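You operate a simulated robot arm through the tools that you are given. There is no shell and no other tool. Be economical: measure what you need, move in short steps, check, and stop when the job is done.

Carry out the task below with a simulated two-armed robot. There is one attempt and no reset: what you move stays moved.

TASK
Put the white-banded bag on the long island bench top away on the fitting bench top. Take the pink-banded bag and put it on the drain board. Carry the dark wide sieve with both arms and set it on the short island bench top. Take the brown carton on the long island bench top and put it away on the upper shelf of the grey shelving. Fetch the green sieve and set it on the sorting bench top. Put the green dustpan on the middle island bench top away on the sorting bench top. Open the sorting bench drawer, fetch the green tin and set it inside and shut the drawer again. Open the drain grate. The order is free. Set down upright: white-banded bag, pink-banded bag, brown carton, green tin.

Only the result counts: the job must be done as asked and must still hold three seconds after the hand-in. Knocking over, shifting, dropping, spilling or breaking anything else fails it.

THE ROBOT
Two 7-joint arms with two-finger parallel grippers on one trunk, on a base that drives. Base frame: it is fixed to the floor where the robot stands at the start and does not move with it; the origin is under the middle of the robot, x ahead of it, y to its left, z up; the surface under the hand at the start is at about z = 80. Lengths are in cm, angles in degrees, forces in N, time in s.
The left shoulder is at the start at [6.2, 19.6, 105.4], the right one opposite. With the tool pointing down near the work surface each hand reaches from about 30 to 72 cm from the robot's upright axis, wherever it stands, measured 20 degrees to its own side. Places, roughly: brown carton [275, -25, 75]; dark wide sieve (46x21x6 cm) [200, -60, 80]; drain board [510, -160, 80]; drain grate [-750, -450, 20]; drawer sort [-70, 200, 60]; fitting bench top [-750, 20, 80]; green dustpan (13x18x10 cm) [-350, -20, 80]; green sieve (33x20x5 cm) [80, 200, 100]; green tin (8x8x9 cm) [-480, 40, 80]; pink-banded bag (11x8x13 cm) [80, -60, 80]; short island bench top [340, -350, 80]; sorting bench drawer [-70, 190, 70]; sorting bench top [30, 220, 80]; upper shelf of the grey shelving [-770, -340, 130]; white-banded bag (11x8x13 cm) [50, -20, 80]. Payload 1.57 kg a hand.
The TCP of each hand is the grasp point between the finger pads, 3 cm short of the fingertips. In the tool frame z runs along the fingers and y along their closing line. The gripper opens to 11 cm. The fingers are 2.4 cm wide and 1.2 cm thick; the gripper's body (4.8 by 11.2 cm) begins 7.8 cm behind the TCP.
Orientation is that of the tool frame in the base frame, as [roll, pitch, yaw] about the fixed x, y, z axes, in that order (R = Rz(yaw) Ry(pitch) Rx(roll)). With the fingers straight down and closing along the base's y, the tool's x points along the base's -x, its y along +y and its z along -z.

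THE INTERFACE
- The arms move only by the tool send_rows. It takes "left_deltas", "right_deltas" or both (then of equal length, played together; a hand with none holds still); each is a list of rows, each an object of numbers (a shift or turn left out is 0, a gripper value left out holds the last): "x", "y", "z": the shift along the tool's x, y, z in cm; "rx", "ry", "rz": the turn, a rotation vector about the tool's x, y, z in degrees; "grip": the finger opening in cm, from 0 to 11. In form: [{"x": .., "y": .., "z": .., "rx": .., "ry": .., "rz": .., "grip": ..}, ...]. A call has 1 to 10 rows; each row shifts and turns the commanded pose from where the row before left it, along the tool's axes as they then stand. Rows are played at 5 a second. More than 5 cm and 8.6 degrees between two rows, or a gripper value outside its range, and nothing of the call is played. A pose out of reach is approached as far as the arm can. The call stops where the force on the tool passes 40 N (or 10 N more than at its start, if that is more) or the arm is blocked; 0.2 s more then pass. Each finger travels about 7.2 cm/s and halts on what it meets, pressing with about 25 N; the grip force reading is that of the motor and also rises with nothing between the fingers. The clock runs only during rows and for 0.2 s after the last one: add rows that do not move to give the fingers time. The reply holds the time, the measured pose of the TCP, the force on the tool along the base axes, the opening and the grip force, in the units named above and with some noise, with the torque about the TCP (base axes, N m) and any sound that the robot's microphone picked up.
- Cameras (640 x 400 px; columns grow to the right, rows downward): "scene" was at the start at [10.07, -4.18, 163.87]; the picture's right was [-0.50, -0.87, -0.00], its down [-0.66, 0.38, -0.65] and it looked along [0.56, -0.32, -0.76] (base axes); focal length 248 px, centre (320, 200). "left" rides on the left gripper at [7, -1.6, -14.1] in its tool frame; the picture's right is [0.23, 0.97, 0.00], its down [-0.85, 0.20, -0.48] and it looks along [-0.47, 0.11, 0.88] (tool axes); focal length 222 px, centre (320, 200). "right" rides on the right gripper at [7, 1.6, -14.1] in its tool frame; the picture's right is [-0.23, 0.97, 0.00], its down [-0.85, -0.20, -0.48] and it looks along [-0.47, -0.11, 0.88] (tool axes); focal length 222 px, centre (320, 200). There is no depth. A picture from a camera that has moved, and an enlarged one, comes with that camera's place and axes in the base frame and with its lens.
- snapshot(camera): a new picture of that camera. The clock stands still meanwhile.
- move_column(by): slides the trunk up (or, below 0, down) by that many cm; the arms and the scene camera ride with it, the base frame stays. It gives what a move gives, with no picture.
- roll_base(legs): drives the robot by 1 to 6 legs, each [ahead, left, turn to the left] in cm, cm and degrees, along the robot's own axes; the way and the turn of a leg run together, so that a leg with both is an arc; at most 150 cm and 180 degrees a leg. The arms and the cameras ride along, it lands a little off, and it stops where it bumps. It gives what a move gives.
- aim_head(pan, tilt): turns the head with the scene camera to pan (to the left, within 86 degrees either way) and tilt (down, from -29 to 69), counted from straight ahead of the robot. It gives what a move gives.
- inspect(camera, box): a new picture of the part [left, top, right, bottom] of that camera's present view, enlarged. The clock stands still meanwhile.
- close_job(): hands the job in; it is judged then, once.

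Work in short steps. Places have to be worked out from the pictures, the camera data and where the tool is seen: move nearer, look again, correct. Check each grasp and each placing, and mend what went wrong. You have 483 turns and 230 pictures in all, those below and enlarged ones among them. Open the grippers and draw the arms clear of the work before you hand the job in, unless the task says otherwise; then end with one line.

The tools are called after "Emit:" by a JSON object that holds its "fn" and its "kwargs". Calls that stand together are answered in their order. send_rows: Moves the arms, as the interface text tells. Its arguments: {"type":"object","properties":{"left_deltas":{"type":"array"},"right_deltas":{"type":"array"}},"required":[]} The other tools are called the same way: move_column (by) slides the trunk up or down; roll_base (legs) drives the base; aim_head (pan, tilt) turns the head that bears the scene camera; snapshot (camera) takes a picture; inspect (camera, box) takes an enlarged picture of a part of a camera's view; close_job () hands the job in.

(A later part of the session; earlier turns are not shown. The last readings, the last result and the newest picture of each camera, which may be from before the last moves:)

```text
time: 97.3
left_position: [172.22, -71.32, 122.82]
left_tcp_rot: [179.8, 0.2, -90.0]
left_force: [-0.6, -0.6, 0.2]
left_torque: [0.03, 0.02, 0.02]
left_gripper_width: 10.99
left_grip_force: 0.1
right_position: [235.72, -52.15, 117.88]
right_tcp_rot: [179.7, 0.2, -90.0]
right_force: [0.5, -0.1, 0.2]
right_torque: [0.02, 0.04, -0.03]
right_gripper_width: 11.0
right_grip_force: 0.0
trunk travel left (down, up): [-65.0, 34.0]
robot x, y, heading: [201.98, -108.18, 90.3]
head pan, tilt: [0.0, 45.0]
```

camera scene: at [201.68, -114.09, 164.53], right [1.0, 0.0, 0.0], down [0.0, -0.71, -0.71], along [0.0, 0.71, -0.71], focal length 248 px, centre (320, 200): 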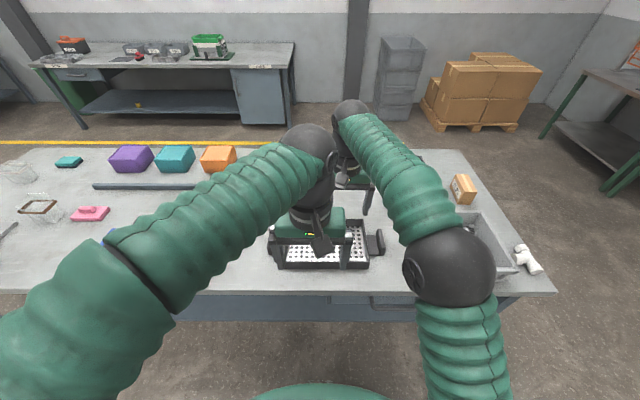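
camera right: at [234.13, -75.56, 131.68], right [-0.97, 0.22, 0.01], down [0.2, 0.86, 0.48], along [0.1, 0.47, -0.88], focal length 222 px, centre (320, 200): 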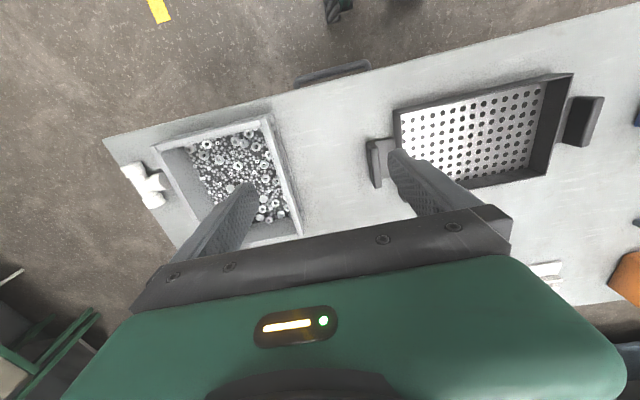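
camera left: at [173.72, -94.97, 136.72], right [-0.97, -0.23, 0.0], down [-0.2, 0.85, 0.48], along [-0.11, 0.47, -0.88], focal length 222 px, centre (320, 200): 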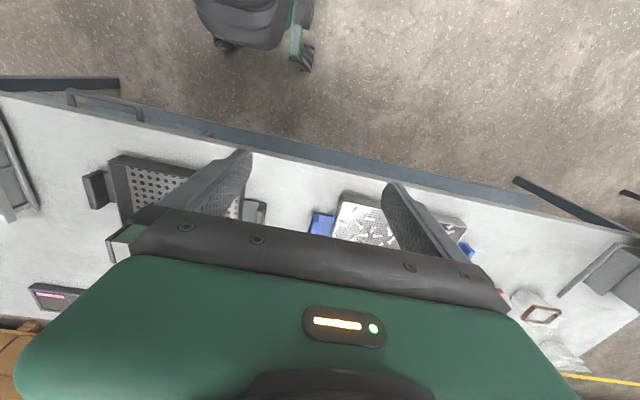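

Emit:
{"fn": "send_rows", "kwargs": {"left_deltas": [{"x": -4, "y": -2.7, "grip": 5}, {"x": -4, "y": -2.7}, {"x": -4, "y": -2.7}, {"x": -2.7, "y": -2.7}, {"z": 4}, {"z": 4}, {"z": 4}, {"z": 4}, {"z": 4}, {"z": 4}], "right_deltas": [{"x": 1.1, "y": 2.6, "grip": 5}, {"x": 1.1, "y": 2.6}, {"x": 1.1, "y": 2.6}, {"x": 1.2, "y": 2.5}, {"z": 4}, {"z": 4}, {"z": 4}, {"z": 4}, {"z": 3}, {}]}}

Emit:
{"fn": "inspect", "kwargs": {"camera": "scene", "box": [220, 190, 420, 315]}}

Emit:
{"fn": "snapshot", "kwargs": {"camera": "right"}}

Emit:
{"fn": "snapshot", "kwargs": {"camera": "left"}}

```text
time: 99.5
left_position: [182.97, -56.32, 98.52]
left_tcp_rot: [179.8, 0.1, -90.0]
left_force: [-0.1, -0.9, 0.3]
left_torque: [0.0, -0.02, 0.01]
left_gripper_width: 5.02
left_grip_force: 0.1
right_position: [225.2, -56.27, 98.65]
right_tcp_rot: [179.7, 0.0, -90.0]
right_force: [0.1, 0.7, 0.0]
right_torque: [0.01, 0.02, -0.01]
right_gripper_width: 4.98
right_grip_force: 0.1
trunk travel left (down, up): [-65.0, 34.0]
robot x, y, heading: [201.68, -107.77, 89.9]
head pan, tilt: [0.0, 45.0]
```

```text
3.20 times, centred on (320, 252) of scene
camera zoom: at [201.79, -96.4, 164.49], right [1.0, 0.0, 0.0], down [0.0, -0.71, -0.7], along [0.0, 0.7, -0.71], focal length 792 px, centre (320, 32)
```

zoom: 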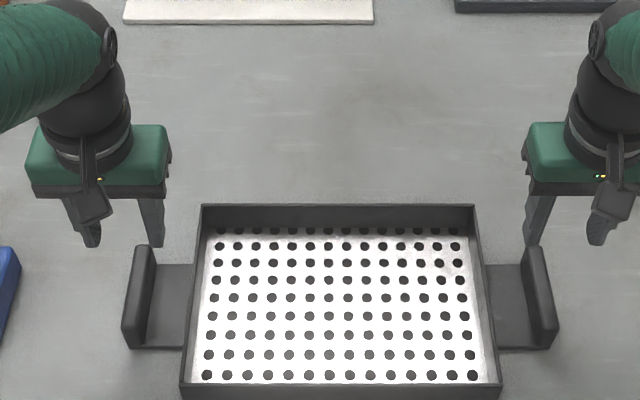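

```text
197 pictures are left
camera right: at [223.73, -63.14, 112.69], right [-0.97, 0.23, 0.01], down [0.2, 0.85, 0.48], along [0.1, 0.47, -0.88], focal length 222 px, centre (320, 200)
```

right: 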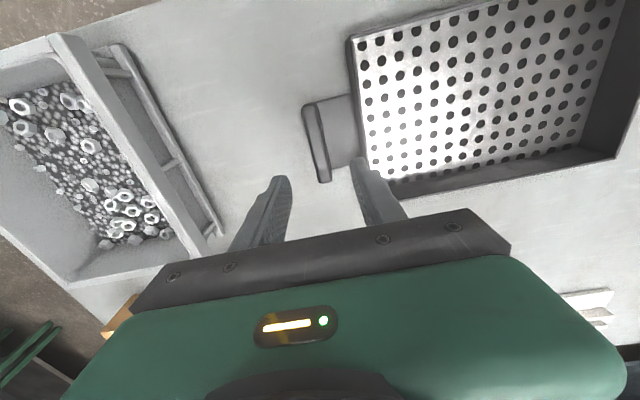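

```text
196 pictures are left
camera left: at [184.64, -63.32, 112.58], right [-0.97, -0.23, 0.0], down [-0.2, 0.85, 0.48], along [-0.11, 0.47, -0.88], focal length 222 px, centre (320, 200)
```

left: 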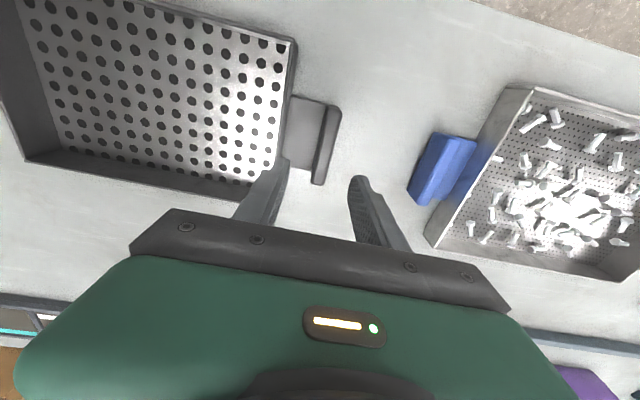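

Hands are centred on the plates (left off by ~0.5 cm). I descend both to z ≈ 85.

Emit:
{"fn": "send_rows", "kwargs": {"left_deltas": [{"y": 0.5, "z": 3}, {"z": 3}, {"z": 3}, {"z": 2}, {"z": 2.3}, {}], "right_deltas": [{"z": 3, "y": -0.2}, {"z": 3}, {"z": 3}, {"z": 2}, {"z": 2.4}, {}]}}

Emit:
{"fn": "inspect", "kwargs": {"camera": "scene", "box": [220, 190, 420, 315]}}

```text
time: 100.9
left_position: [182.33, -56.4, 85.5]
left_tcp_rot: [179.8, 0.2, -90.0]
left_force: [0.2, 0.2, 0.4]
left_torque: [0.04, 0.04, 0.03]
left_gripper_width: 5.02
left_grip_force: 0.0
right_position: [225.49, -56.48, 85.49]
right_tcp_rot: [179.6, 0.1, -90.1]
right_force: [-0.7, -0.6, -0.1]
right_torque: [-0.01, -0.03, -0.01]
right_gripper_width: 4.98
right_grip_force: 0.0
trunk travel left (down, up): [-65.0, 34.0]
robot x, y, heading: [201.65, -107.51, 90.2]
head pan, tilt: [0.0, 45.0]
```

```text
3.20 times, centred on (320, 252) of scene
camera zoom: at [201.83, -96.5, 164.49], right [1.0, 0.0, 0.0], down [0.0, -0.71, -0.71], along [0.0, 0.71, -0.71], focal length 792 px, centre (320, 32)
```

zoom: 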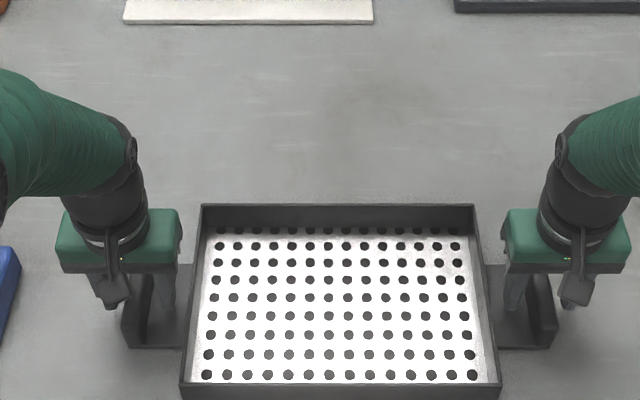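

Fingers straddle both plates; closing.

Emit:
{"fn": "send_rows", "kwargs": {"left_deltas": [{"grip": 3.5}, {"grip": 2}, {"grip": 0.5}, {}, {}], "right_deltas": [{"grip": 3.5}, {"grip": 2}, {"grip": 0.5}, {}, {}]}}

```text
time: 102.1
left_position: [182.2, -56.37, 85.31]
left_tcp_rot: [179.7, 0.0, -90.0]
left_force: [-15.1, 0.0, -0.2]
left_torque: [0.02, -0.38, -0.05]
left_gripper_width: 1.98
left_grip_force: 24.8
right_position: [225.49, -56.42, 85.28]
right_tcp_rot: [179.8, 0.0, -90.1]
right_force: [15.7, 0.2, -0.4]
right_torque: [0.05, -0.54, 0.02]
right_gripper_width: 1.99
right_grip_force: 24.9
trunk travel left (down, up): [-65.0, 34.0]
robot x, y, heading: [201.78, -108.11, 90.1]
head pan, tilt: [0.0, 45.0]
```

Both hold 2 cm plates with ~15 N internal squeeze; I relieve by 0.2 cm each outward, then lift together.

Emit:
{"fn": "send_rows", "kwargs": {"left_deltas": [{"y": 0.15}, {"z": -1}, {"z": -2}, {"z": -3}], "right_deltas": [{"y": -0.15}, {"z": -1}, {"z": -2}, {"z": -3}]}}

```text
time: 103.1
left_position: [181.91, -56.58, 91.64]
left_tcp_rot: [179.8, 0.2, -90.1]
left_force: [-12.6, 2.5, -2.8]
left_torque: [-0.17, 0.51, 0.56]
left_gripper_width: 1.97
left_grip_force: 24.8
right_position: [225.47, -56.17, 91.35]
right_tcp_rot: [179.7, 0.2, -90.0]
right_force: [13.1, -2.9, -0.3]
right_torque: [0.16, 0.23, 0.74]
right_gripper_width: 2.01
right_grip_force: 25.1
trunk travel left (down, up): [-65.0, 34.0]
robot x, y, heading: [201.5, -108.26, 89.8]
head pan, tilt: [0.0, 45.0]
```

Emit:
{"fn": "send_rows", "kwargs": {"left_deltas": [{"y": 0.2, "z": -3}, {"z": -4}, {"z": -4}, {"z": -3}, {"x": 3}, {"x": 3}, {"x": 3}], "right_deltas": [{"y": -0.2, "z": -3}, {"z": -4}, {"z": -4}, {"z": -3}, {"x": 3}, {"x": 3}, {"x": 3}]}}

Emit:
{"fn": "snapshot", "kwargs": {"camera": "scene"}}

```text
time: 104.6
left_position: [182.05, -64.42, 105.53]
left_tcp_rot: [-179.9, 0.2, -90.3]
left_force: [1.4, -1.1, -0.2]
left_torque: [0.07, 0.17, -0.2]
left_gripper_width: 1.98
left_grip_force: 24.7
right_position: [225.45, -64.78, 105.47]
right_tcp_rot: [179.4, 0.1, -89.9]
right_force: [-1.4, 0.6, -4.2]
right_torque: [-0.11, -0.73, -0.38]
right_gripper_width: 1.98
right_grip_force: 24.8
trunk travel left (down, up): [-65.0, 34.0]
robot x, y, heading: [201.72, -107.65, 90.1]
head pan, tilt: [0.0, 45.0]
stopped in row 7 (right hand): the force on the tool passed its limit at 41 N (the readings are from after the stop); the commanded pose is now the measured one
```

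```text
194 pictures are left
camera scene: at [201.77, -96.83, 164.51], right [1.0, 0.0, 0.0], down [0.0, -0.71, -0.71], along [0.0, 0.71, -0.71], focal length 248 px, centre (320, 200)
```

scene: 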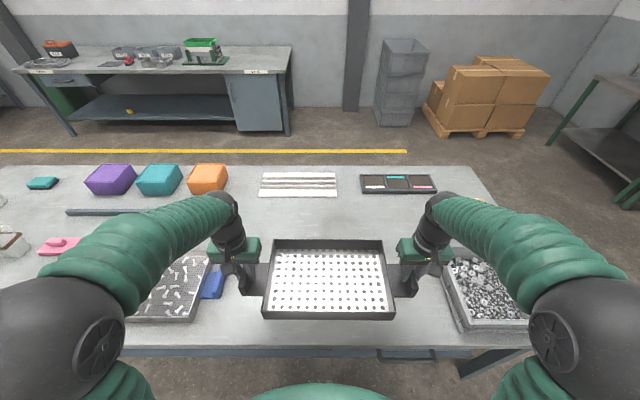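

The sieve is up and level in both hands. I back away and turn right toward the short island.

Emit:
{"fn": "roll_base", "kwargs": {"legs": [[-65, 0, 0]]}}

Emit:
{"fn": "roll_base", "kwargs": {"legs": [[0, 0, -90], [100, 0, 0], [0, 0, -90]]}}

Emit:
{"fn": "snapshot", "kwargs": {"camera": "scene"}}

```text
time: 108.3
left_position: [182.2, -129.52, 105.47]
left_tcp_rot: [-179.9, 0.2, -90.9]
left_force: [5.7, -1.4, -1.3]
left_torque: [0.02, 0.12, -0.33]
left_gripper_width: 1.96
left_grip_force: 24.9
right_position: [225.68, -130.38, 105.45]
right_tcp_rot: [179.4, -0.1, -90.6]
right_force: [-6.2, 2.2, -3.9]
right_torque: [-0.02, -0.71, -0.45]
right_gripper_width: 1.98
right_grip_force: 24.8
trunk travel left (down, up): [-65.0, 34.0]
robot x, y, heading: [201.49, -173.34, 89.4]
head pan, tilt: [0.0, 45.0]
```

```text
time: 121.1
left_position: [319.23, -218.96, 105.51]
left_tcp_rot: [-179.9, 0.3, 88.7]
left_force: [-0.3, 1.4, -0.6]
left_torque: [0.05, -0.22, -0.32]
left_gripper_width: 1.99
left_grip_force: 25.1
right_position: [275.95, -217.83, 105.45]
right_tcp_rot: [179.4, 0.1, 89.1]
right_force: [1.3, -1.5, -3.3]
right_torque: [0.0, 0.79, -0.4]
right_gripper_width: 1.98
right_grip_force: 24.6
trunk travel left (down, up): [-65.0, 34.0]
robot x, y, heading: [300.46, -175.53, -91.0]
head pan, tilt: [0.0, 45.0]
```

```text
193 pictures are left
camera scene: at [300.33, -186.62, 164.49], right [-1.0, 0.02, 0.0], down [0.01, 0.71, -0.71], along [-0.01, -0.71, -0.71], focal length 248 px, centre (320, 200)
```

scene: 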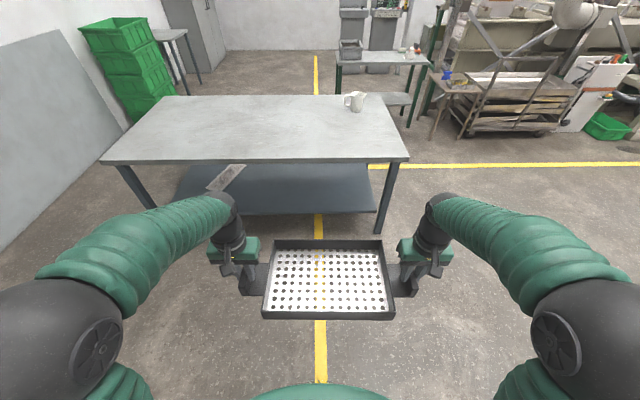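

The short island's near edge is at y ≈ −302, x 251–421. I shift to x ≈ 337 and approach.

Emit:
{"fn": "roll_base", "kwargs": {"legs": [[0, 37, 1], [86, 0, 0]]}}

Emit:
{"fn": "snapshot", "kwargs": {"camera": "scene"}}

```text
time: 127.6
left_position: [356.07, -304.18, 105.69]
left_tcp_rot: [-179.9, 0.2, 89.1]
left_force: [0.1, 1.1, -1.1]
left_torque: [0.09, -0.17, -0.26]
left_gripper_width: 2.02
left_grip_force: 25.4
right_position: [312.54, -303.29, 105.45]
right_tcp_rot: [179.3, 0.2, 89.6]
right_force: [1.1, -1.1, -2.6]
right_torque: [-0.02, 0.78, -0.39]
right_gripper_width: 1.99
right_grip_force: 24.8
trunk travel left (down, up): [-65.0, 34.0]
robot x, y, heading: [337.13, -260.32, -90.5]
head pan, tilt: [0.0, 45.0]
```

```text
192 pictures are left
camera scene: at [336.83, -272.04, 164.49], right [-1.0, 0.01, 0.0], down [0.01, 0.71, -0.71], along [-0.01, -0.71, -0.71], focal length 248 px, centre (320, 200)
```

scene: 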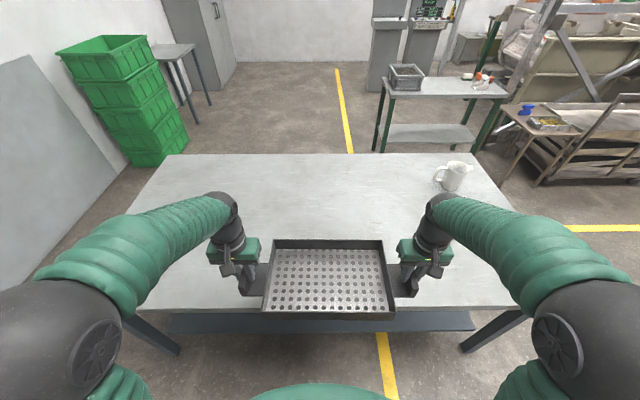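

Emit:
{"fn": "roll_base", "kwargs": {"legs": [[10, 0, 0.4]]}}

Emit:
{"fn": "send_rows", "kwargs": {"left_deltas": [{"x": -2}, {"x": -2}, {"x": -2}, {"x": -2}, {"z": 2}, {"z": 3}, {"z": 3}, {"z": 3}, {"z": 3}, {"z": 2}], "right_deltas": [{"x": -2}, {"x": -2}, {"x": -2}, {"x": -2}, {"z": 2}, {"z": 3}, {"z": 3}, {"z": 3}, {"z": 3}, {"z": 2}]}}

Emit:
{"fn": "snapshot", "kwargs": {"camera": "scene"}}

```text
time: 128.8
left_position: [356.22, -313.9, 105.73]
left_tcp_rot: [-179.9, 0.5, 89.5]
left_force: [-0.1, 1.0, -0.5]
left_torque: [0.07, -0.19, -0.25]
left_gripper_width: 1.98
left_grip_force: 25.1
right_position: [312.82, -313.25, 105.63]
right_tcp_rot: [179.4, 0.4, 89.8]
right_force: [0.3, -1.6, -3.3]
right_torque: [-0.04, 0.8, -0.41]
right_gripper_width: 1.98
right_grip_force: 24.9
trunk travel left (down, up): [-65.0, 34.0]
robot x, y, heading: [336.59, -270.73, -90.3]
head pan, tilt: [0.0, 45.0]
```

```text
time: 131.0
left_position: [356.21, -322.09, 89.63]
left_tcp_rot: [-179.8, 0.3, 89.6]
left_force: [15.4, 0.9, -2.8]
left_torque: [0.0, -0.81, -0.1]
left_gripper_width: 1.96
left_grip_force: 25.0
right_position: [312.97, -321.65, 89.5]
right_tcp_rot: [179.4, 0.3, 89.8]
right_force: [-15.6, -1.5, -2.1]
right_torque: [0.04, 0.68, -0.31]
right_gripper_width: 1.95
right_grip_force: 24.8
trunk travel left (down, up): [-65.0, 34.0]
robot x, y, heading: [337.16, -270.63, -90.5]
head pan, tilt: [0.0, 45.0]
```

```text
191 pictures are left
camera scene: at [336.83, -282.39, 164.47], right [-1.0, 0.0, 0.0], down [0.0, 0.71, -0.7], along [0.0, -0.7, -0.71], focal length 248 px, centre (320, 200)
```

scene: 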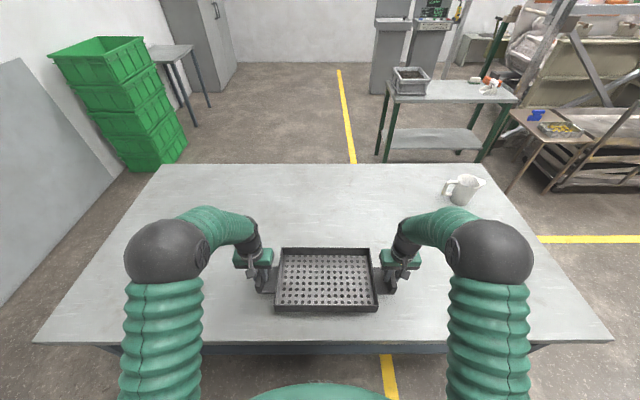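

Well over the bench. I relieve the squeeze and lower to contact.

Emit:
{"fn": "send_rows", "kwargs": {"left_deltas": [{"y": 0.2, "z": 1.5}, {"z": 1.5}, {"z": 0.6}, {"z": 0.4}, {"z": 0.3}, {}], "right_deltas": [{"y": -0.2, "z": 1.5}, {"z": 1.5}, {"z": 0.6}, {"z": 0.4}, {"z": 0.3}, {}]}}

```text
time: 132.4
left_position: [356.27, -322.0, 85.36]
left_tcp_rot: [-179.8, 0.4, 89.4]
left_force: [-4.5, 1.7, -1.2]
left_torque: [0.16, -0.42, -0.05]
left_gripper_width: 2.0
left_grip_force: 24.6
right_position: [312.87, -321.71, 85.44]
right_tcp_rot: [179.3, 0.3, 89.9]
right_force: [3.5, -0.6, 1.0]
right_torque: [0.38, 0.78, -0.37]
right_gripper_width: 2.0
right_grip_force: 24.6
trunk travel left (down, up): [-65.0, 34.0]
robot x, y, heading: [336.72, -270.64, -90.4]
head pan, tilt: [0.0, 45.0]
```

Emit:
{"fn": "send_rows", "kwargs": {"left_deltas": [{"z": 0.3}, {"grip": 3}, {"grip": 5}, {}, {"z": -3}, {"z": -4}, {"z": -4}, {"z": -4}, {"z": -4}], "right_deltas": [{"z": 0.3}, {"grip": 3}, {"grip": 5}, {}, {"z": -3}, {"z": -4}, {"z": -4}, {"z": -4}, {"z": -4}]}}

Emit:
{"fn": "snapshot", "kwargs": {"camera": "scene"}}

```text
time: 134.4
left_position: [356.57, -321.73, 104.52]
left_tcp_rot: [-179.9, 0.6, 89.5]
left_force: [-0.1, 0.2, -0.4]
left_torque: [0.04, 0.01, 0.01]
left_gripper_width: 5.01
left_grip_force: 0.0
right_position: [312.61, -321.33, 104.19]
right_tcp_rot: [179.3, 0.5, 89.7]
right_force: [0.6, -0.4, 0.0]
right_torque: [-0.01, 0.01, 0.02]
right_gripper_width: 4.99
right_grip_force: 0.0
trunk travel left (down, up): [-65.0, 34.0]
robot x, y, heading: [336.85, -270.82, -90.2]
head pan, tilt: [0.0, 45.0]
```

```text
190 pictures are left
camera scene: at [336.86, -281.8, 164.51], right [-1.0, 0.0, 0.0], down [0.0, 0.71, -0.71], along [0.0, -0.71, -0.71], focal length 248 px, centre (320, 200)
```

scene: 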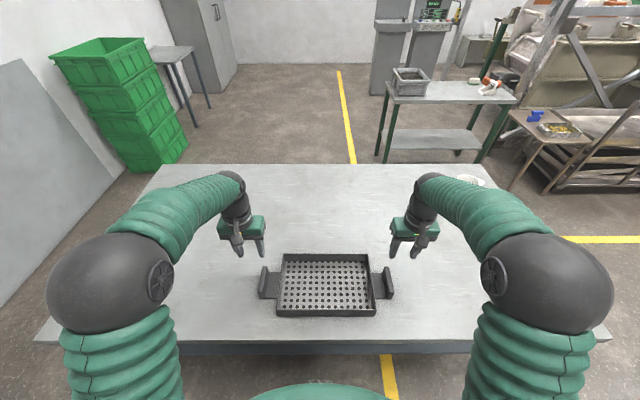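

The sieve is set. Next the carton: I retract the arms and drive round to the far end of the long island, facing −x.

Emit:
{"fn": "send_rows", "kwargs": {"left_deltas": [{"z": -4, "grip": 11}, {"z": -4}, {"x": 4}, {"x": 4}], "right_deltas": [{"z": -4, "grip": 11}, {"z": -4}, {"x": 4}, {"x": 4}]}}

Emit:
{"fn": "roll_base", "kwargs": {"legs": [[-110, 40, 0], [0, 0, -90], [0, -136, 0]]}}

Emit:
{"fn": "snapshot", "kwargs": {"camera": "scene"}}

```text
time: 135.4
left_position: [356.57, -313.47, 112.24]
left_tcp_rot: [-179.8, 0.7, 89.5]
left_force: [0.0, -0.3, 0.5]
left_torque: [0.0, -0.02, -0.03]
left_gripper_width: 10.99
left_grip_force: 0.0
right_position: [312.22, -313.09, 112.59]
right_tcp_rot: [179.4, 0.6, 89.9]
right_force: [0.9, 0.6, 0.3]
right_torque: [-0.01, 0.02, 0.02]
right_gripper_width: 11.0
right_grip_force: 0.1
trunk travel left (down, up): [-65.0, 34.0]
robot x, y, heading: [337.02, -270.47, -90.4]
head pan, tilt: [0.0, 45.0]
```

```text
time: 151.5
left_position: [330.88, -45.36, 112.13]
left_tcp_rot: [-179.8, 0.4, 1.0]
left_force: [-0.6, -1.3, 0.7]
left_torque: [0.01, 0.0, -0.02]
left_gripper_width: 11.01
left_grip_force: 0.0
right_position: [330.1, -1.22, 112.35]
right_tcp_rot: [179.3, 0.3, 1.4]
right_force: [-0.4, 0.3, 0.5]
right_torque: [0.02, 0.01, -0.05]
right_gripper_width: 10.98
right_grip_force: 0.0
trunk travel left (down, up): [-65.0, 34.0]
robot x, y, heading: [373.73, -24.51, -178.4]
head pan, tilt: [0.0, 45.0]
```

```text
189 pictures are left
camera scene: at [362.44, -24.86, 164.5], right [-0.02, 1.0, 0.0], down [0.71, 0.02, -0.71], along [-0.71, -0.02, -0.71], focal length 248 px, centre (320, 200)
```

scene: 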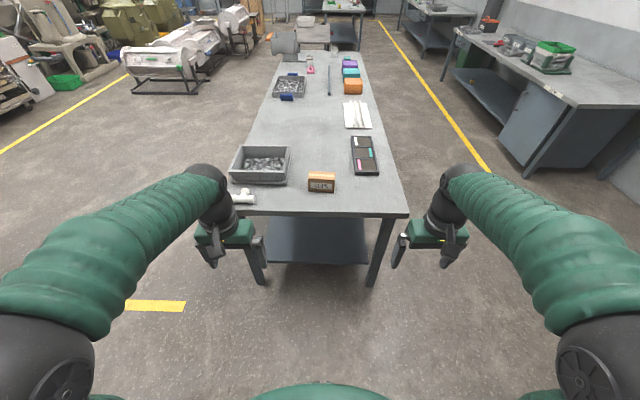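

The CLIPS carton stands at about [268, −24]. I drive nearer with the right hand in line.

Emit:
{"fn": "roll_base", "kwargs": {"legs": [[47, 15, -1.5]]}}

Emit:
{"fn": "inspect", "kwargs": {"camera": "scene", "box": [260, 150, 500, 300]}}

Emit:
{"fn": "snapshot", "kwargs": {"camera": "right"}}

```text
time: 154.4
left_position: [285.45, -59.23, 112.2]
left_tcp_rot: [-179.9, 0.5, -0.4]
left_force: [0.3, 0.2, 0.9]
left_torque: [-0.04, -0.01, 0.0]
left_gripper_width: 11.01
left_grip_force: 0.1
right_position: [285.43, -15.08, 112.35]
right_tcp_rot: [179.2, 0.4, 0.0]
right_force: [-0.1, -0.3, 0.0]
right_torque: [0.01, 0.03, 0.02]
right_gripper_width: 11.01
right_grip_force: 0.0
trunk travel left (down, up): [-65.0, 34.0]
robot x, y, heading: [328.6, -39.67, 179.8]
head pan, tilt: [0.0, 45.0]
```

```text
2.67 times, centred on (380, 225) of scene
camera zoom: at [317.49, -39.3, 164.51], right [0.0, 1.0, 0.0], down [0.71, 0.0, -0.71], along [-0.71, 0.0, -0.71], focal length 660 px, centre (160, 133)
```

zoom: 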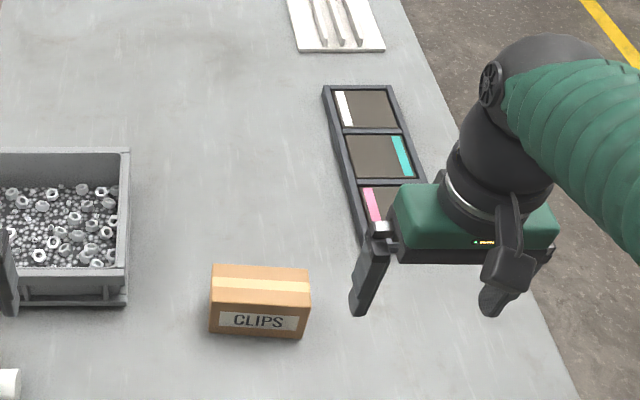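

```text
187 pictures are left
camera right: at [292.78, -16.35, 126.4], right [-0.23, -0.97, 0.01], down [-0.85, 0.21, 0.48], along [-0.47, 0.1, -0.88], focal length 222 px, centre (320, 200)
```

right: 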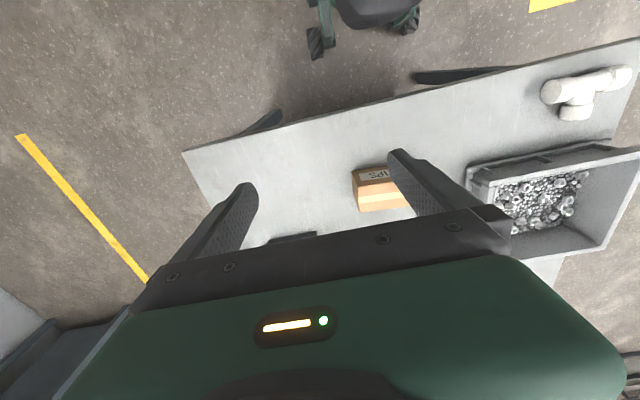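

The carton is about 6 (x) × 13 (y) × 7.5 cm, centre ≈ [268.8, −26], turned ~5°. I move the right hand above and turn the wrist by 95°.

Emit:
{"fn": "send_rows", "kwargs": {"right_deltas": [{"x": -4.2, "y": 2.5}, {"x": -4.2, "y": 2.5}, {"x": -4.2, "y": 2.5}, {"x": -4, "y": 2.5}, {"y": 0.9, "rz": 8.5}, {"rz": 8.5}, {"rz": 8.5}, {"rz": 8.5}, {"rz": 8.5}, {"rz": 8.5}]}}

Emit:
{"fn": "send_rows", "kwargs": {"right_deltas": [{"rz": 8.5}, {"rz": 8.5}, {"rz": 8.5}, {"rz": 8.5}, {"rz": 8.5, "z": 4}, {"z": 4}, {"z": 4}]}}

Emit:
{"fn": "snapshot", "kwargs": {"camera": "right"}}

Emit:
{"fn": "inspect", "kwargs": {"camera": "scene", "box": [280, 180, 440, 280]}}

```text
time: 156.6
left_position: [285.25, -59.43, 112.11]
left_tcp_rot: [-179.9, 0.4, -0.4]
left_force: [0.6, -0.7, -0.3]
left_torque: [0.01, 0.0, -0.03]
left_gripper_width: 11.0
left_grip_force: 0.0
right_position: [268.85, -26.12, 112.58]
right_tcp_rot: [179.3, -0.3, -51.1]
right_force: [0.5, 0.9, -0.1]
right_torque: [-0.01, -0.02, 0.01]
right_gripper_width: 11.02
right_grip_force: 0.1
trunk travel left (down, up): [-65.0, 34.0]
robot x, y, heading: [328.5, -39.98, 179.9]
head pan, tilt: [0.0, 45.0]
```

```text
time: 158.2
left_position: [285.29, -59.5, 112.11]
left_tcp_rot: [-179.9, 0.4, -0.3]
left_force: [-0.7, 0.0, 0.0]
left_torque: [-0.01, -0.04, -0.01]
left_gripper_width: 11.03
left_grip_force: 0.1
right_position: [268.63, -26.04, 100.43]
right_tcp_rot: [179.7, -0.7, -93.5]
right_force: [-0.7, 0.1, -1.1]
right_torque: [0.0, -0.02, 0.02]
right_gripper_width: 10.99
right_grip_force: 0.0
trunk travel left (down, up): [-65.0, 34.0]
robot x, y, heading: [328.57, -39.35, 179.6]
head pan, tilt: [0.0, 45.0]
```

```text
186 pictures are left
camera right: at [266.66, -32.68, 114.64], right [-0.96, 0.29, 0.0], down [0.25, 0.85, 0.47], along [0.13, 0.45, -0.88], focal length 222 px, centre (320, 200)
```

right: 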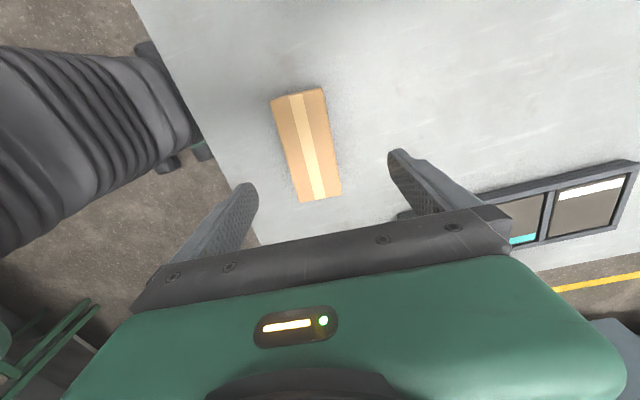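

```text
4.00 times, centred on (360, 230) of scene
camera zoom: at [317.06, -39.67, 164.48], right [0.0, 1.0, 0.0], down [0.71, 0.0, -0.7], along [-0.7, 0.0, -0.71], focal length 990 px, centre (160, 80)
```

zoom: 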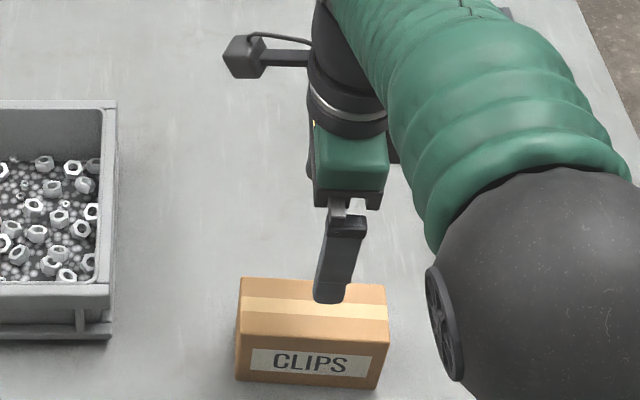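

The carton centre reads [270, −26]. I shift 1.2 cm, descend to z ≈ 84.3 and close.

Emit:
{"fn": "send_rows", "kwargs": {"right_deltas": [{"y": -1.2, "rz": 1.5, "z": 3}, {"z": 4}, {"z": 4}, {"z": 3}, {"z": 2}, {}, {"grip": 8}, {"grip": 6}, {"grip": 4}, {}]}}

Emit:
{"fn": "snapshot", "kwargs": {"camera": "right"}}

```text
time: 160.4
left_position: [285.25, -59.45, 112.06]
left_tcp_rot: [-179.9, 0.5, -0.4]
left_force: [-0.1, 0.9, 0.0]
left_torque: [-0.01, 0.0, 0.01]
left_gripper_width: 11.0
left_grip_force: 0.0
right_position: [269.64, -26.53, 84.62]
right_tcp_rot: [179.7, -0.6, -95.0]
right_force: [0.0, 0.4, -0.3]
right_torque: [-0.05, -0.15, 0.1]
right_gripper_width: 5.97
right_grip_force: 25.3
trunk travel left (down, up): [-65.0, 34.0]
robot x, y, heading: [328.79, -39.58, 179.7]
head pan, tilt: [0.0, 45.0]
```

```text
184 pictures are left
camera right: at [267.67, -33.15, 98.72], right [-0.95, 0.31, 0.0], down [0.28, 0.84, 0.47], along [0.14, 0.45, -0.88], focal length 222 px, centre (320, 200)
```

right: 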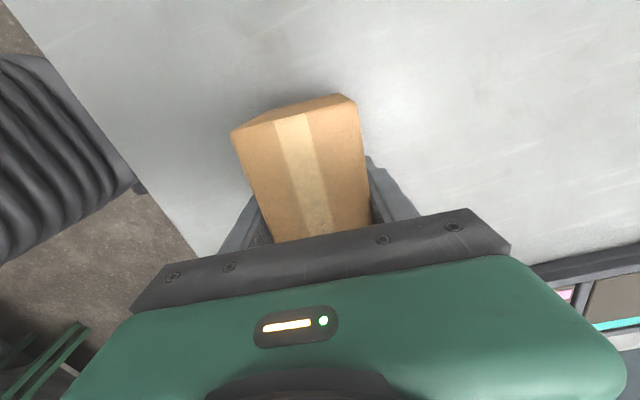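

The carton is held at 6.0 cm. I lift it and draw it in.

Emit:
{"fn": "send_rows", "kwargs": {"right_deltas": [{"z": -2}, {"z": -4}, {"z": -4}, {"z": -4}, {"z": -4}, {"z": -4}, {"z": -4}, {"y": -5}, {"y": -5}, {"y": -5}]}}

Emit:
{"fn": "roll_base", "kwargs": {"legs": [[-45, 0, 0], [0, 115, 0], [120, 0, 0], [120, 0, 0], [140, 0, 0]]}}

Emit:
{"fn": "snapshot", "kwargs": {"camera": "right"}}

Emit:
{"fn": "aim_head", "kwargs": {"pan": 0, "tilt": 20}}

Emit:
{"fn": "snapshot", "kwargs": {"camera": "scene"}}

```text
time: 162.6
left_position: [285.3, -59.45, 112.17]
left_tcp_rot: [-179.9, 0.5, -0.3]
left_force: [0.2, 0.7, 0.5]
left_torque: [-0.01, 0.0, -0.02]
left_gripper_width: 10.98
left_grip_force: 0.2
right_position: [285.23, -27.58, 110.71]
right_tcp_rot: [179.6, -0.6, -95.0]
right_force: [0.2, -0.1, -3.2]
right_torque: [-0.03, 0.0, 0.01]
right_gripper_width: 5.98
right_grip_force: 25.1
trunk travel left (down, up): [-65.0, 34.0]
robot x, y, heading: [328.74, -39.46, 179.8]
head pan, tilt: [0.0, 45.0]
```

```text
time: 188.7
left_position: [-44.16, -179.71, 112.14]
left_tcp_rot: [-179.8, 0.4, -1.5]
left_force: [-1.2, -0.4, 0.1]
left_torque: [-0.02, 0.02, -0.01]
left_gripper_width: 11.0
left_grip_force: 0.1
right_position: [-43.76, -147.78, 110.69]
right_tcp_rot: [179.7, -0.7, -96.1]
right_force: [-0.3, 0.3, -3.5]
right_torque: [-0.03, 0.02, 0.0]
right_gripper_width: 5.99
right_grip_force: 25.5
trunk travel left (down, up): [-65.0, 34.0]
robot x, y, heading: [-0.74, -160.72, 178.7]
head pan, tilt: [0.0, 45.0]
```

```text
183 pictures are left
camera right: at [-46.03, -154.35, 124.86], right [-0.94, 0.33, 0.0], down [0.29, 0.83, 0.47], along [0.15, 0.44, -0.88], focal length 222 px, centre (320, 200)
```

right: 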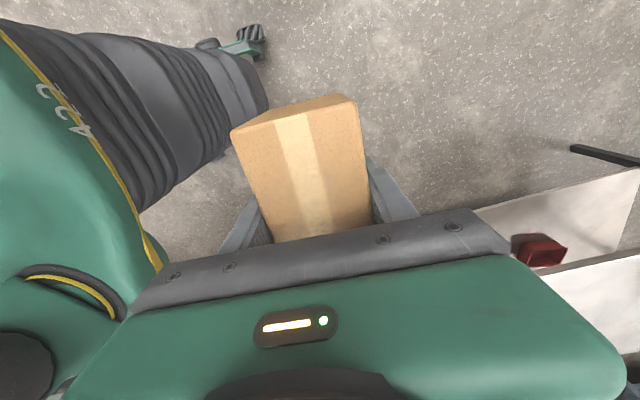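

```text
time: 189.6
left_position: [-44.17, -179.71, 112.22]
left_tcp_rot: [-179.8, 0.4, -1.4]
left_force: [-0.3, -0.8, -0.5]
left_torque: [-0.02, 0.03, 0.02]
left_gripper_width: 11.01
left_grip_force: 0.0
right_position: [-43.85, -147.86, 110.71]
right_tcp_rot: [179.7, -0.8, -96.0]
right_force: [-0.2, -0.1, -3.5]
right_torque: [-0.01, -0.02, -0.01]
right_gripper_width: 5.97
right_grip_force: 25.2
trunk travel left (down, up): [-65.0, 34.0]
robot x, y, heading: [-0.44, -160.84, 178.7]
head pan, tilt: [0.0, 20.0]
```

```text
182 pictures are left
camera scene: at [-13.16, -160.5, 168.35], right [0.02, 1.0, 0.0], down [0.34, -0.01, -0.94], along [-0.94, 0.02, -0.34], focal length 248 px, centre (320, 200)
```

scene: 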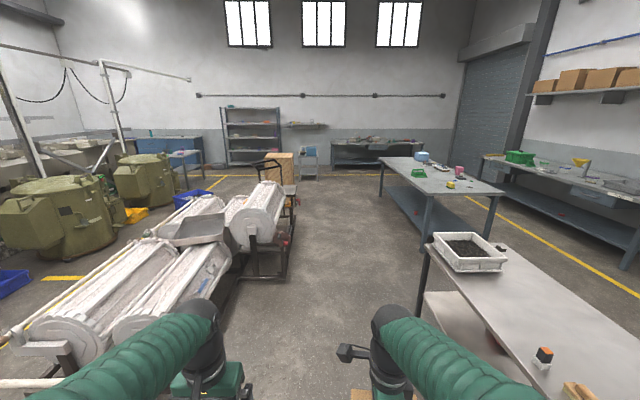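

The corridor ahead leads to the fitting bench, shelving and middle island. First the white bag: I turn to face +x and go to the near end of the long island.

Emit:
{"fn": "roll_base", "kwargs": {"legs": [[18, 0, 0], [0, 0, -178.7], [0, 148, 0]]}}

Emit:
{"fn": "aim_head", "kwargs": {"pan": 0, "tilt": 50}}

Emit:
{"fn": "snapshot", "kwargs": {"camera": "scene"}}

```text
time: 205.1
left_position: [18.44, 8.26, 112.31]
left_tcp_rot: [-179.3, 0.9, -177.9]
left_force: [0.3, 0.3, -0.4]
left_torque: [0.02, 0.03, 0.01]
left_gripper_width: 11.03
left_grip_force: 0.0
right_position: [20.1, -23.6, 111.16]
right_tcp_rot: [179.2, -0.2, 87.4]
right_force: [0.4, -0.2, -4.0]
right_torque: [0.02, 0.02, -0.01]
right_gripper_width: 5.99
right_grip_force: 25.1
trunk travel left (down, up): [-65.0, 34.0]
robot x, y, heading: [-22.92, -13.88, 2.0]
head pan, tilt: [0.0, 20.0]
stopped in leg 3: the robot was blocked; the commanded pose is now the measured one
```

```text
time: 206.1
left_position: [18.66, 8.17, 112.11]
left_tcp_rot: [-179.5, 0.6, -178.1]
left_force: [1.0, -0.1, 0.5]
left_torque: [0.0, 0.01, 0.04]
left_gripper_width: 11.0
left_grip_force: 0.1
right_position: [20.3, -23.64, 110.92]
right_tcp_rot: [179.6, -0.3, 87.3]
right_force: [0.4, 0.0, -2.2]
right_torque: [0.02, -0.02, -0.02]
right_gripper_width: 5.97
right_grip_force: 24.8
trunk travel left (down, up): [-65.0, 34.0]
robot x, y, heading: [-23.38, -14.04, 1.9]
head pan, tilt: [0.0, 50.0]
```

```text
181 pictures are left
camera scene: at [-8.97, -15.26, 163.51], right [0.04, -1.0, -0.01], down [-0.78, -0.02, -0.63], along [0.62, 0.03, -0.78], focal length 248 px, centre (320, 200)
```

scene: 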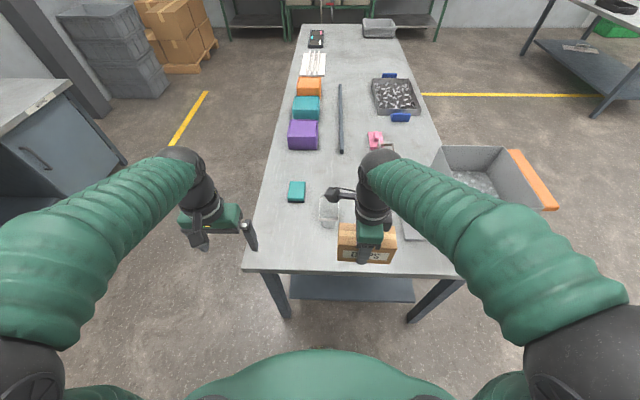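

I move the carton hand right and up, clear of the bag, then drive nearer.

Emit:
{"fn": "send_rows", "kwargs": {"right_deltas": [{"z": -4}, {"z": -4}, {"x": -4}, {"x": -4}, {"x": -4}, {"x": -4}, {"x": -4}]}}

Emit:
{"fn": "roll_base", "kwargs": {"legs": [[0, -10, -2], [20, 0, 0]]}}

Emit:
{"fn": "inspect", "kwargs": {"camera": "scene", "box": [250, 140, 410, 240]}}

Emit:
{"fn": "snapshot", "kwargs": {"camera": "left"}}

```text
time: 207.7
left_position: [18.71, 8.18, 112.08]
left_tcp_rot: [-179.4, 0.6, -178.1]
left_force: [0.2, -0.1, -0.1]
left_torque: [-0.03, 0.01, -0.01]
left_gripper_width: 10.99
left_grip_force: 0.0
right_position: [19.3, -43.51, 118.7]
right_tcp_rot: [179.6, -0.3, 87.4]
right_force: [0.6, 0.2, -3.2]
right_torque: [0.03, -0.02, -0.02]
right_gripper_width: 5.99
right_grip_force: 24.8
trunk travel left (down, up): [-65.0, 34.0]
robot x, y, heading: [-23.25, -13.83, 2.2]
head pan, tilt: [0.0, 50.0]
```

```text
time: 208.5
left_position: [17.32, 7.04, 112.76]
left_tcp_rot: [-179.1, 1.8, -178.5]
left_force: [0.1, 0.5, -0.6]
left_torque: [0.06, 0.01, -0.02]
left_gripper_width: 10.98
left_grip_force: 0.1
right_position: [17.16, -44.54, 119.89]
right_tcp_rot: [178.4, 0.0, 86.9]
right_force: [0.9, 0.3, -3.0]
right_torque: [0.02, 0.02, 0.04]
right_gripper_width: 6.0
right_grip_force: 25.0
trunk travel left (down, up): [-65.0, 34.0]
robot x, y, heading: [-22.93, -15.25, 1.8]
head pan, tilt: [0.0, 50.0]
stopped in leg 1: the robot was blocked; the commanded pose is now the measured one
```

```text
4.00 times, centred on (330, 190) of scene
camera zoom: at [-9.55, -14.07, 163.71], right [0.03, -1.0, 0.01], down [-0.78, -0.03, -0.63], along [0.63, 0.01, -0.78], focal length 990 px, centre (280, 240)
```

zoom: 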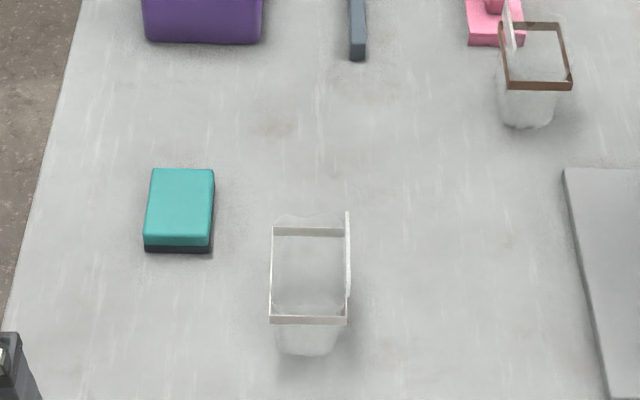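

```text
179 pictures are left
camera left: at [9.98, 5.58, 126.73], right [-0.25, 0.97, -0.02], down [0.83, 0.23, 0.5], along [0.49, 0.11, -0.86], focal length 222 px, centre (320, 200)
```

left: 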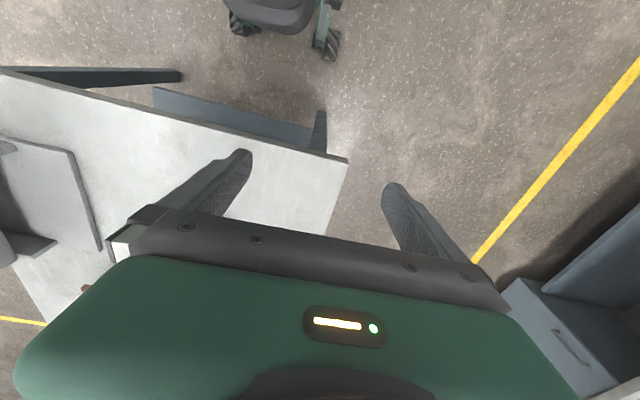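

Something behind touches when turning; I go straight ahead first.

Emit:
{"fn": "roll_base", "kwargs": {"legs": [[12, 0, 0]]}}

```text
time: 209.7
left_position: [28.18, 6.28, 113.2]
left_tcp_rot: [-179.5, 2.3, -178.7]
left_force: [0.5, -0.5, 0.1]
left_torque: [0.06, 0.04, 0.02]
left_gripper_width: 11.0
left_grip_force: 0.1
right_position: [27.69, -45.36, 119.78]
right_tcp_rot: [177.8, -0.6, 86.7]
right_force: [0.3, 1.1, -2.7]
right_torque: [0.04, 0.04, -0.05]
right_gripper_width: 5.97
right_grip_force: 25.4
trunk travel left (down, up): [-65.0, 34.0]
robot x, y, heading: [-11.84, -15.37, 1.5]
head pan, tilt: [0.0, 50.0]
```

Emit:
{"fn": "aim_head", "kwargs": {"pan": 86, "tilt": 60}}

Emit:
{"fn": "snapshot", "kwargs": {"camera": "scene"}}

Emit:
{"fn": "aim_head", "kwargs": {"pan": -86, "tilt": 60}}

Emit:
{"fn": "snapshot", "kwargs": {"camera": "scene"}}

```text
time: 211.3
left_position: [27.96, 6.72, 113.26]
left_tcp_rot: [-179.3, 2.2, -178.7]
left_force: [-0.1, -0.6, 0.5]
left_torque: [0.0, -0.04, 0.0]
left_gripper_width: 10.99
left_grip_force: 0.1
right_position: [27.72, -45.05, 119.81]
right_tcp_rot: [177.9, -0.3, 86.7]
right_force: [-0.1, 0.4, -3.3]
right_torque: [0.0, -0.02, 0.01]
right_gripper_width: 5.98
right_grip_force: 25.1
trunk travel left (down, up): [-65.0, 34.0]
robot x, y, heading: [-11.29, -15.37, 1.5]
head pan, tilt: [85.9, 60.0]
```

```text
178 pictures are left
camera scene: at [-7.74, -8.77, 162.57], right [1.0, -0.05, 0.0], down [-0.04, -0.86, -0.5], along [0.02, 0.5, -0.87], focal length 248 px, centre (320, 200)
```

scene: 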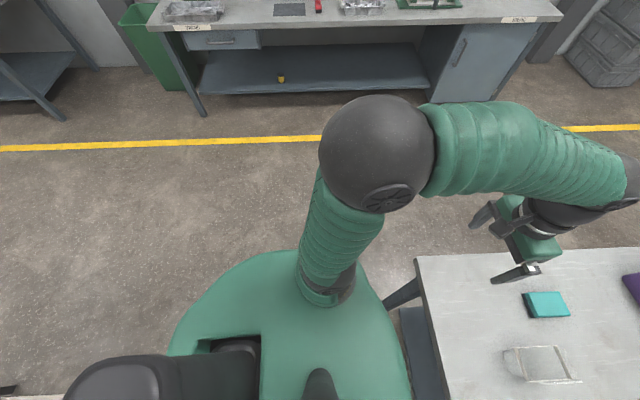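

```text
time: 213.9
left_position: [27.99, 6.69, 113.13]
left_tcp_rot: [-179.2, 2.3, -178.7]
left_force: [0.3, 0.7, 0.8]
left_torque: [-0.02, -0.03, 0.01]
left_gripper_width: 10.98
left_grip_force: 0.2
right_position: [27.72, -45.05, 119.91]
right_tcp_rot: [177.9, -0.4, 86.7]
right_force: [0.1, -1.0, -3.5]
right_torque: [-0.02, 0.03, -0.01]
right_gripper_width: 6.01
right_grip_force: 24.9
trunk travel left (down, up): [-65.0, 34.0]
robot x, y, heading: [-11.48, -15.5, 1.4]
head pan, tilt: [-85.9, 60.0]
```

```text
177 pictures are left
camera scene: at [-7.37, -22.03, 162.56], right [-1.0, -0.1, 0.0], down [-0.08, 0.86, -0.5], along [0.05, -0.5, -0.87], focal length 248 px, centre (320, 200)
```

scene: 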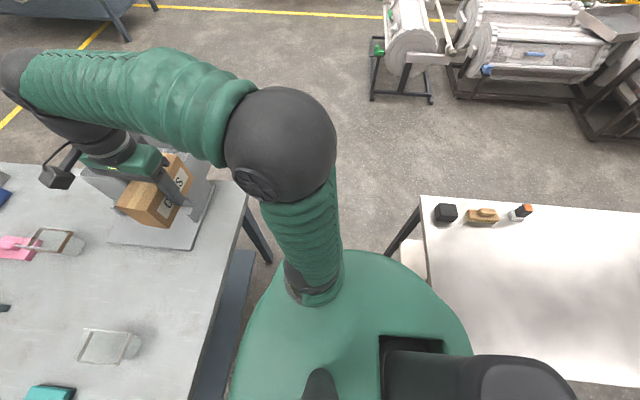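

The base is long to the rear and the gap between benches is tight, that explains the bumps; nothing was disturbed. I move ahead and slightly right.

Emit:
{"fn": "roll_base", "kwargs": {"legs": [[9, 0, -1.4], [0, -8, 0]]}}

Emit:
{"fn": "aim_head", "kwargs": {"pan": 0, "tilt": 55}}

Emit:
{"fn": "inspect", "kwargs": {"camera": "scene", "box": [220, 150, 420, 275]}}

```text
time: 215.7
left_position: [37.25, 1.27, 112.57]
left_tcp_rot: [-177.8, 2.3, -179.6]
left_force: [-0.7, 1.9, -0.9]
left_torque: [-0.06, -0.05, 0.02]
left_gripper_width: 10.99
left_grip_force: 0.1
right_position: [35.67, -50.19, 120.71]
right_tcp_rot: [177.7, 1.2, 85.7]
right_force: [-0.2, 1.6, -1.6]
right_torque: [-0.1, -0.02, 0.04]
right_gripper_width: 6.0
right_grip_force: 24.8
trunk travel left (down, up): [-65.0, 34.0]
robot x, y, heading: [-2.31, -22.75, 0.2]
head pan, tilt: [-85.9, 60.0]
```

```text
time: 217.3
left_position: [37.38, -0.11, 112.79]
left_tcp_rot: [-178.7, 2.1, -179.7]
left_force: [0.1, 0.0, 0.2]
left_torque: [-0.04, -0.03, 0.03]
left_gripper_width: 10.96
left_grip_force: 0.1
right_position: [35.68, -51.66, 120.23]
right_tcp_rot: [177.8, 0.3, 85.9]
right_force: [-0.2, 0.9, -3.4]
right_torque: [-0.02, 0.01, 0.02]
right_gripper_width: 5.97
right_grip_force: 24.8
trunk travel left (down, up): [-65.0, 34.0]
robot x, y, heading: [-2.69, -22.65, 0.1]
head pan, tilt: [0.0, 55.0]
```

```text
3.20 times, centred on (320, 212) of scene
camera zoom: at [8.01, -21.58, 163.15], right [0.0, -1.0, 0.01], down [-0.82, 0.0, -0.57], along [0.57, 0.0, -0.82], focal length 792 px, centre (320, 160)
```

zoom: 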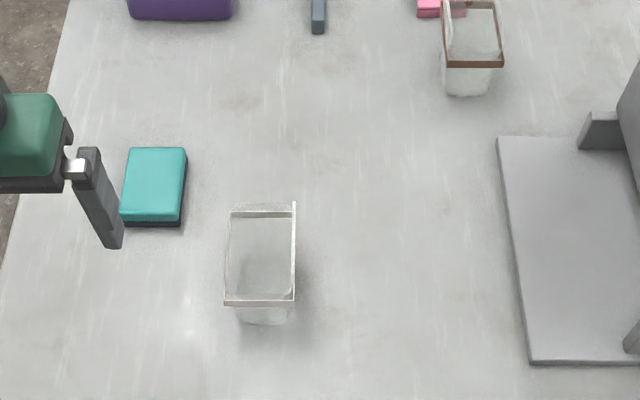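

The white band's centre is [47.5, −15.4]. I level the left hand and move above it.

Emit:
{"fn": "send_rows", "kwargs": {"left_deltas": [{"rx": -1.3, "ry": 2.1}, {"x": -2.5, "y": -4}, {"x": -2.5, "y": -4}, {"x": -2.5, "y": -4}, {"x": -2.5, "y": -3.3}, {"z": 4}, {"z": 4}, {}]}}

Emit:
{"fn": "snapshot", "kwargs": {"camera": "left"}}

Emit:
{"fn": "inspect", "kwargs": {"camera": "scene", "box": [220, 150, 420, 275]}}

```text
time: 219.1
left_position: [47.13, -16.11, 104.31]
left_tcp_rot: [179.6, 0.1, -179.8]
left_force: [0.3, 1.0, 0.1]
left_torque: [-0.02, -0.01, -0.02]
left_gripper_width: 11.02
left_grip_force: 0.1
right_position: [35.8, -52.56, 120.06]
right_tcp_rot: [177.8, -0.1, 85.7]
right_force: [-0.1, -0.2, -3.5]
right_torque: [0.0, 0.02, -0.01]
right_gripper_width: 5.96
right_grip_force: 25.0
trunk travel left (down, up): [-65.0, 34.0]
robot x, y, heading: [-2.37, -22.83, 0.0]
head pan, tilt: [0.0, 55.0]
```

```text
175 pictures are left
camera left: at [40.16, -17.68, 118.36], right [-0.23, 0.97, 0.01], down [0.85, 0.2, 0.48], along [0.47, 0.12, -0.88], focal length 222 px, centre (320, 200)
```

left: 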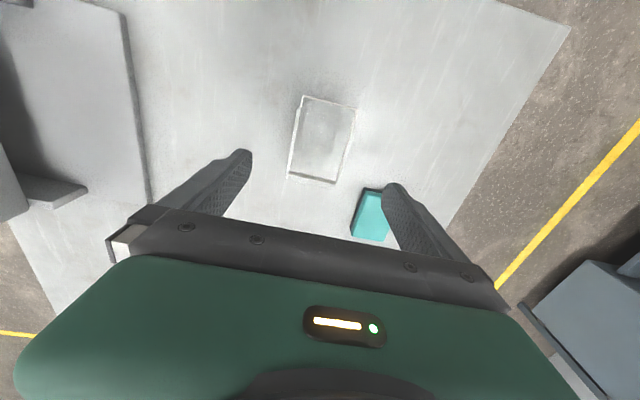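

```text
3.20 times, centred on (320, 212) of scene
camera zoom: at [8.1, -22.46, 163.15], right [0.0, -1.0, 0.0], down [-0.82, 0.0, -0.57], along [0.57, 0.0, -0.82], focal length 792 px, centre (320, 160)
```

zoom: 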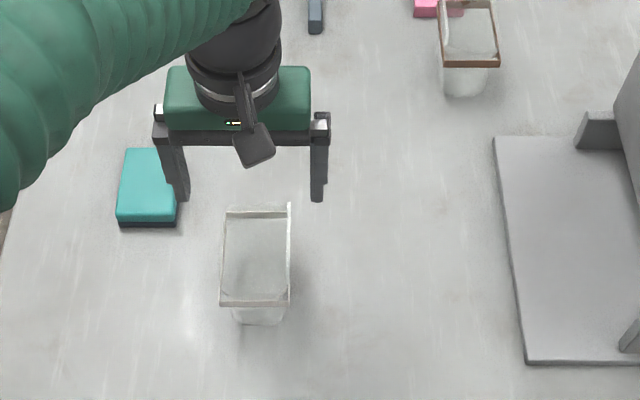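

Emit:
{"fn": "send_rows", "kwargs": {"left_deltas": [{"y": 0.5, "z": 4}, {"z": 4}, {"z": 4}, {"z": 3}, {"z": 2.2}, {"grip": 9}, {"grip": 7.5}, {"grip": 6}, {"grip": 4}, {}]}}

Emit:
{"fn": "snapshot", "kwargs": {"camera": "left"}}

```text
time: 221.3
left_position: [47.51, -16.16, 87.8]
left_tcp_rot: [179.5, 0.2, -179.8]
left_force: [1.2, 0.7, -0.5]
left_torque: [-0.02, -0.01, 0.01]
left_gripper_width: 7.39
left_grip_force: 25.1
right_position: [35.83, -52.83, 119.98]
right_tcp_rot: [177.8, -0.2, 85.7]
right_force: [0.0, 0.2, -2.9]
right_torque: [0.05, -0.03, 0.0]
right_gripper_width: 5.99
right_grip_force: 24.6
trunk travel left (down, up): [-65.0, 34.0]
robot x, y, heading: [-2.62, -22.95, 0.2]
head pan, tilt: [0.0, 55.0]
```

```text
173 pictures are left
camera left: at [40.52, -17.77, 101.81], right [-0.23, 0.97, 0.01], down [0.85, 0.2, 0.48], along [0.47, 0.12, -0.88], focal length 222 px, centre (320, 200)
```

left: 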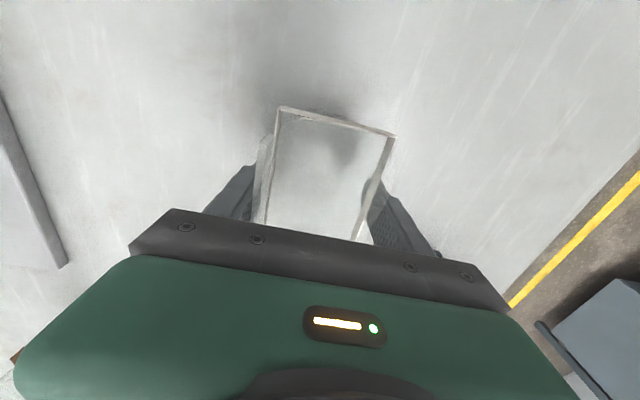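

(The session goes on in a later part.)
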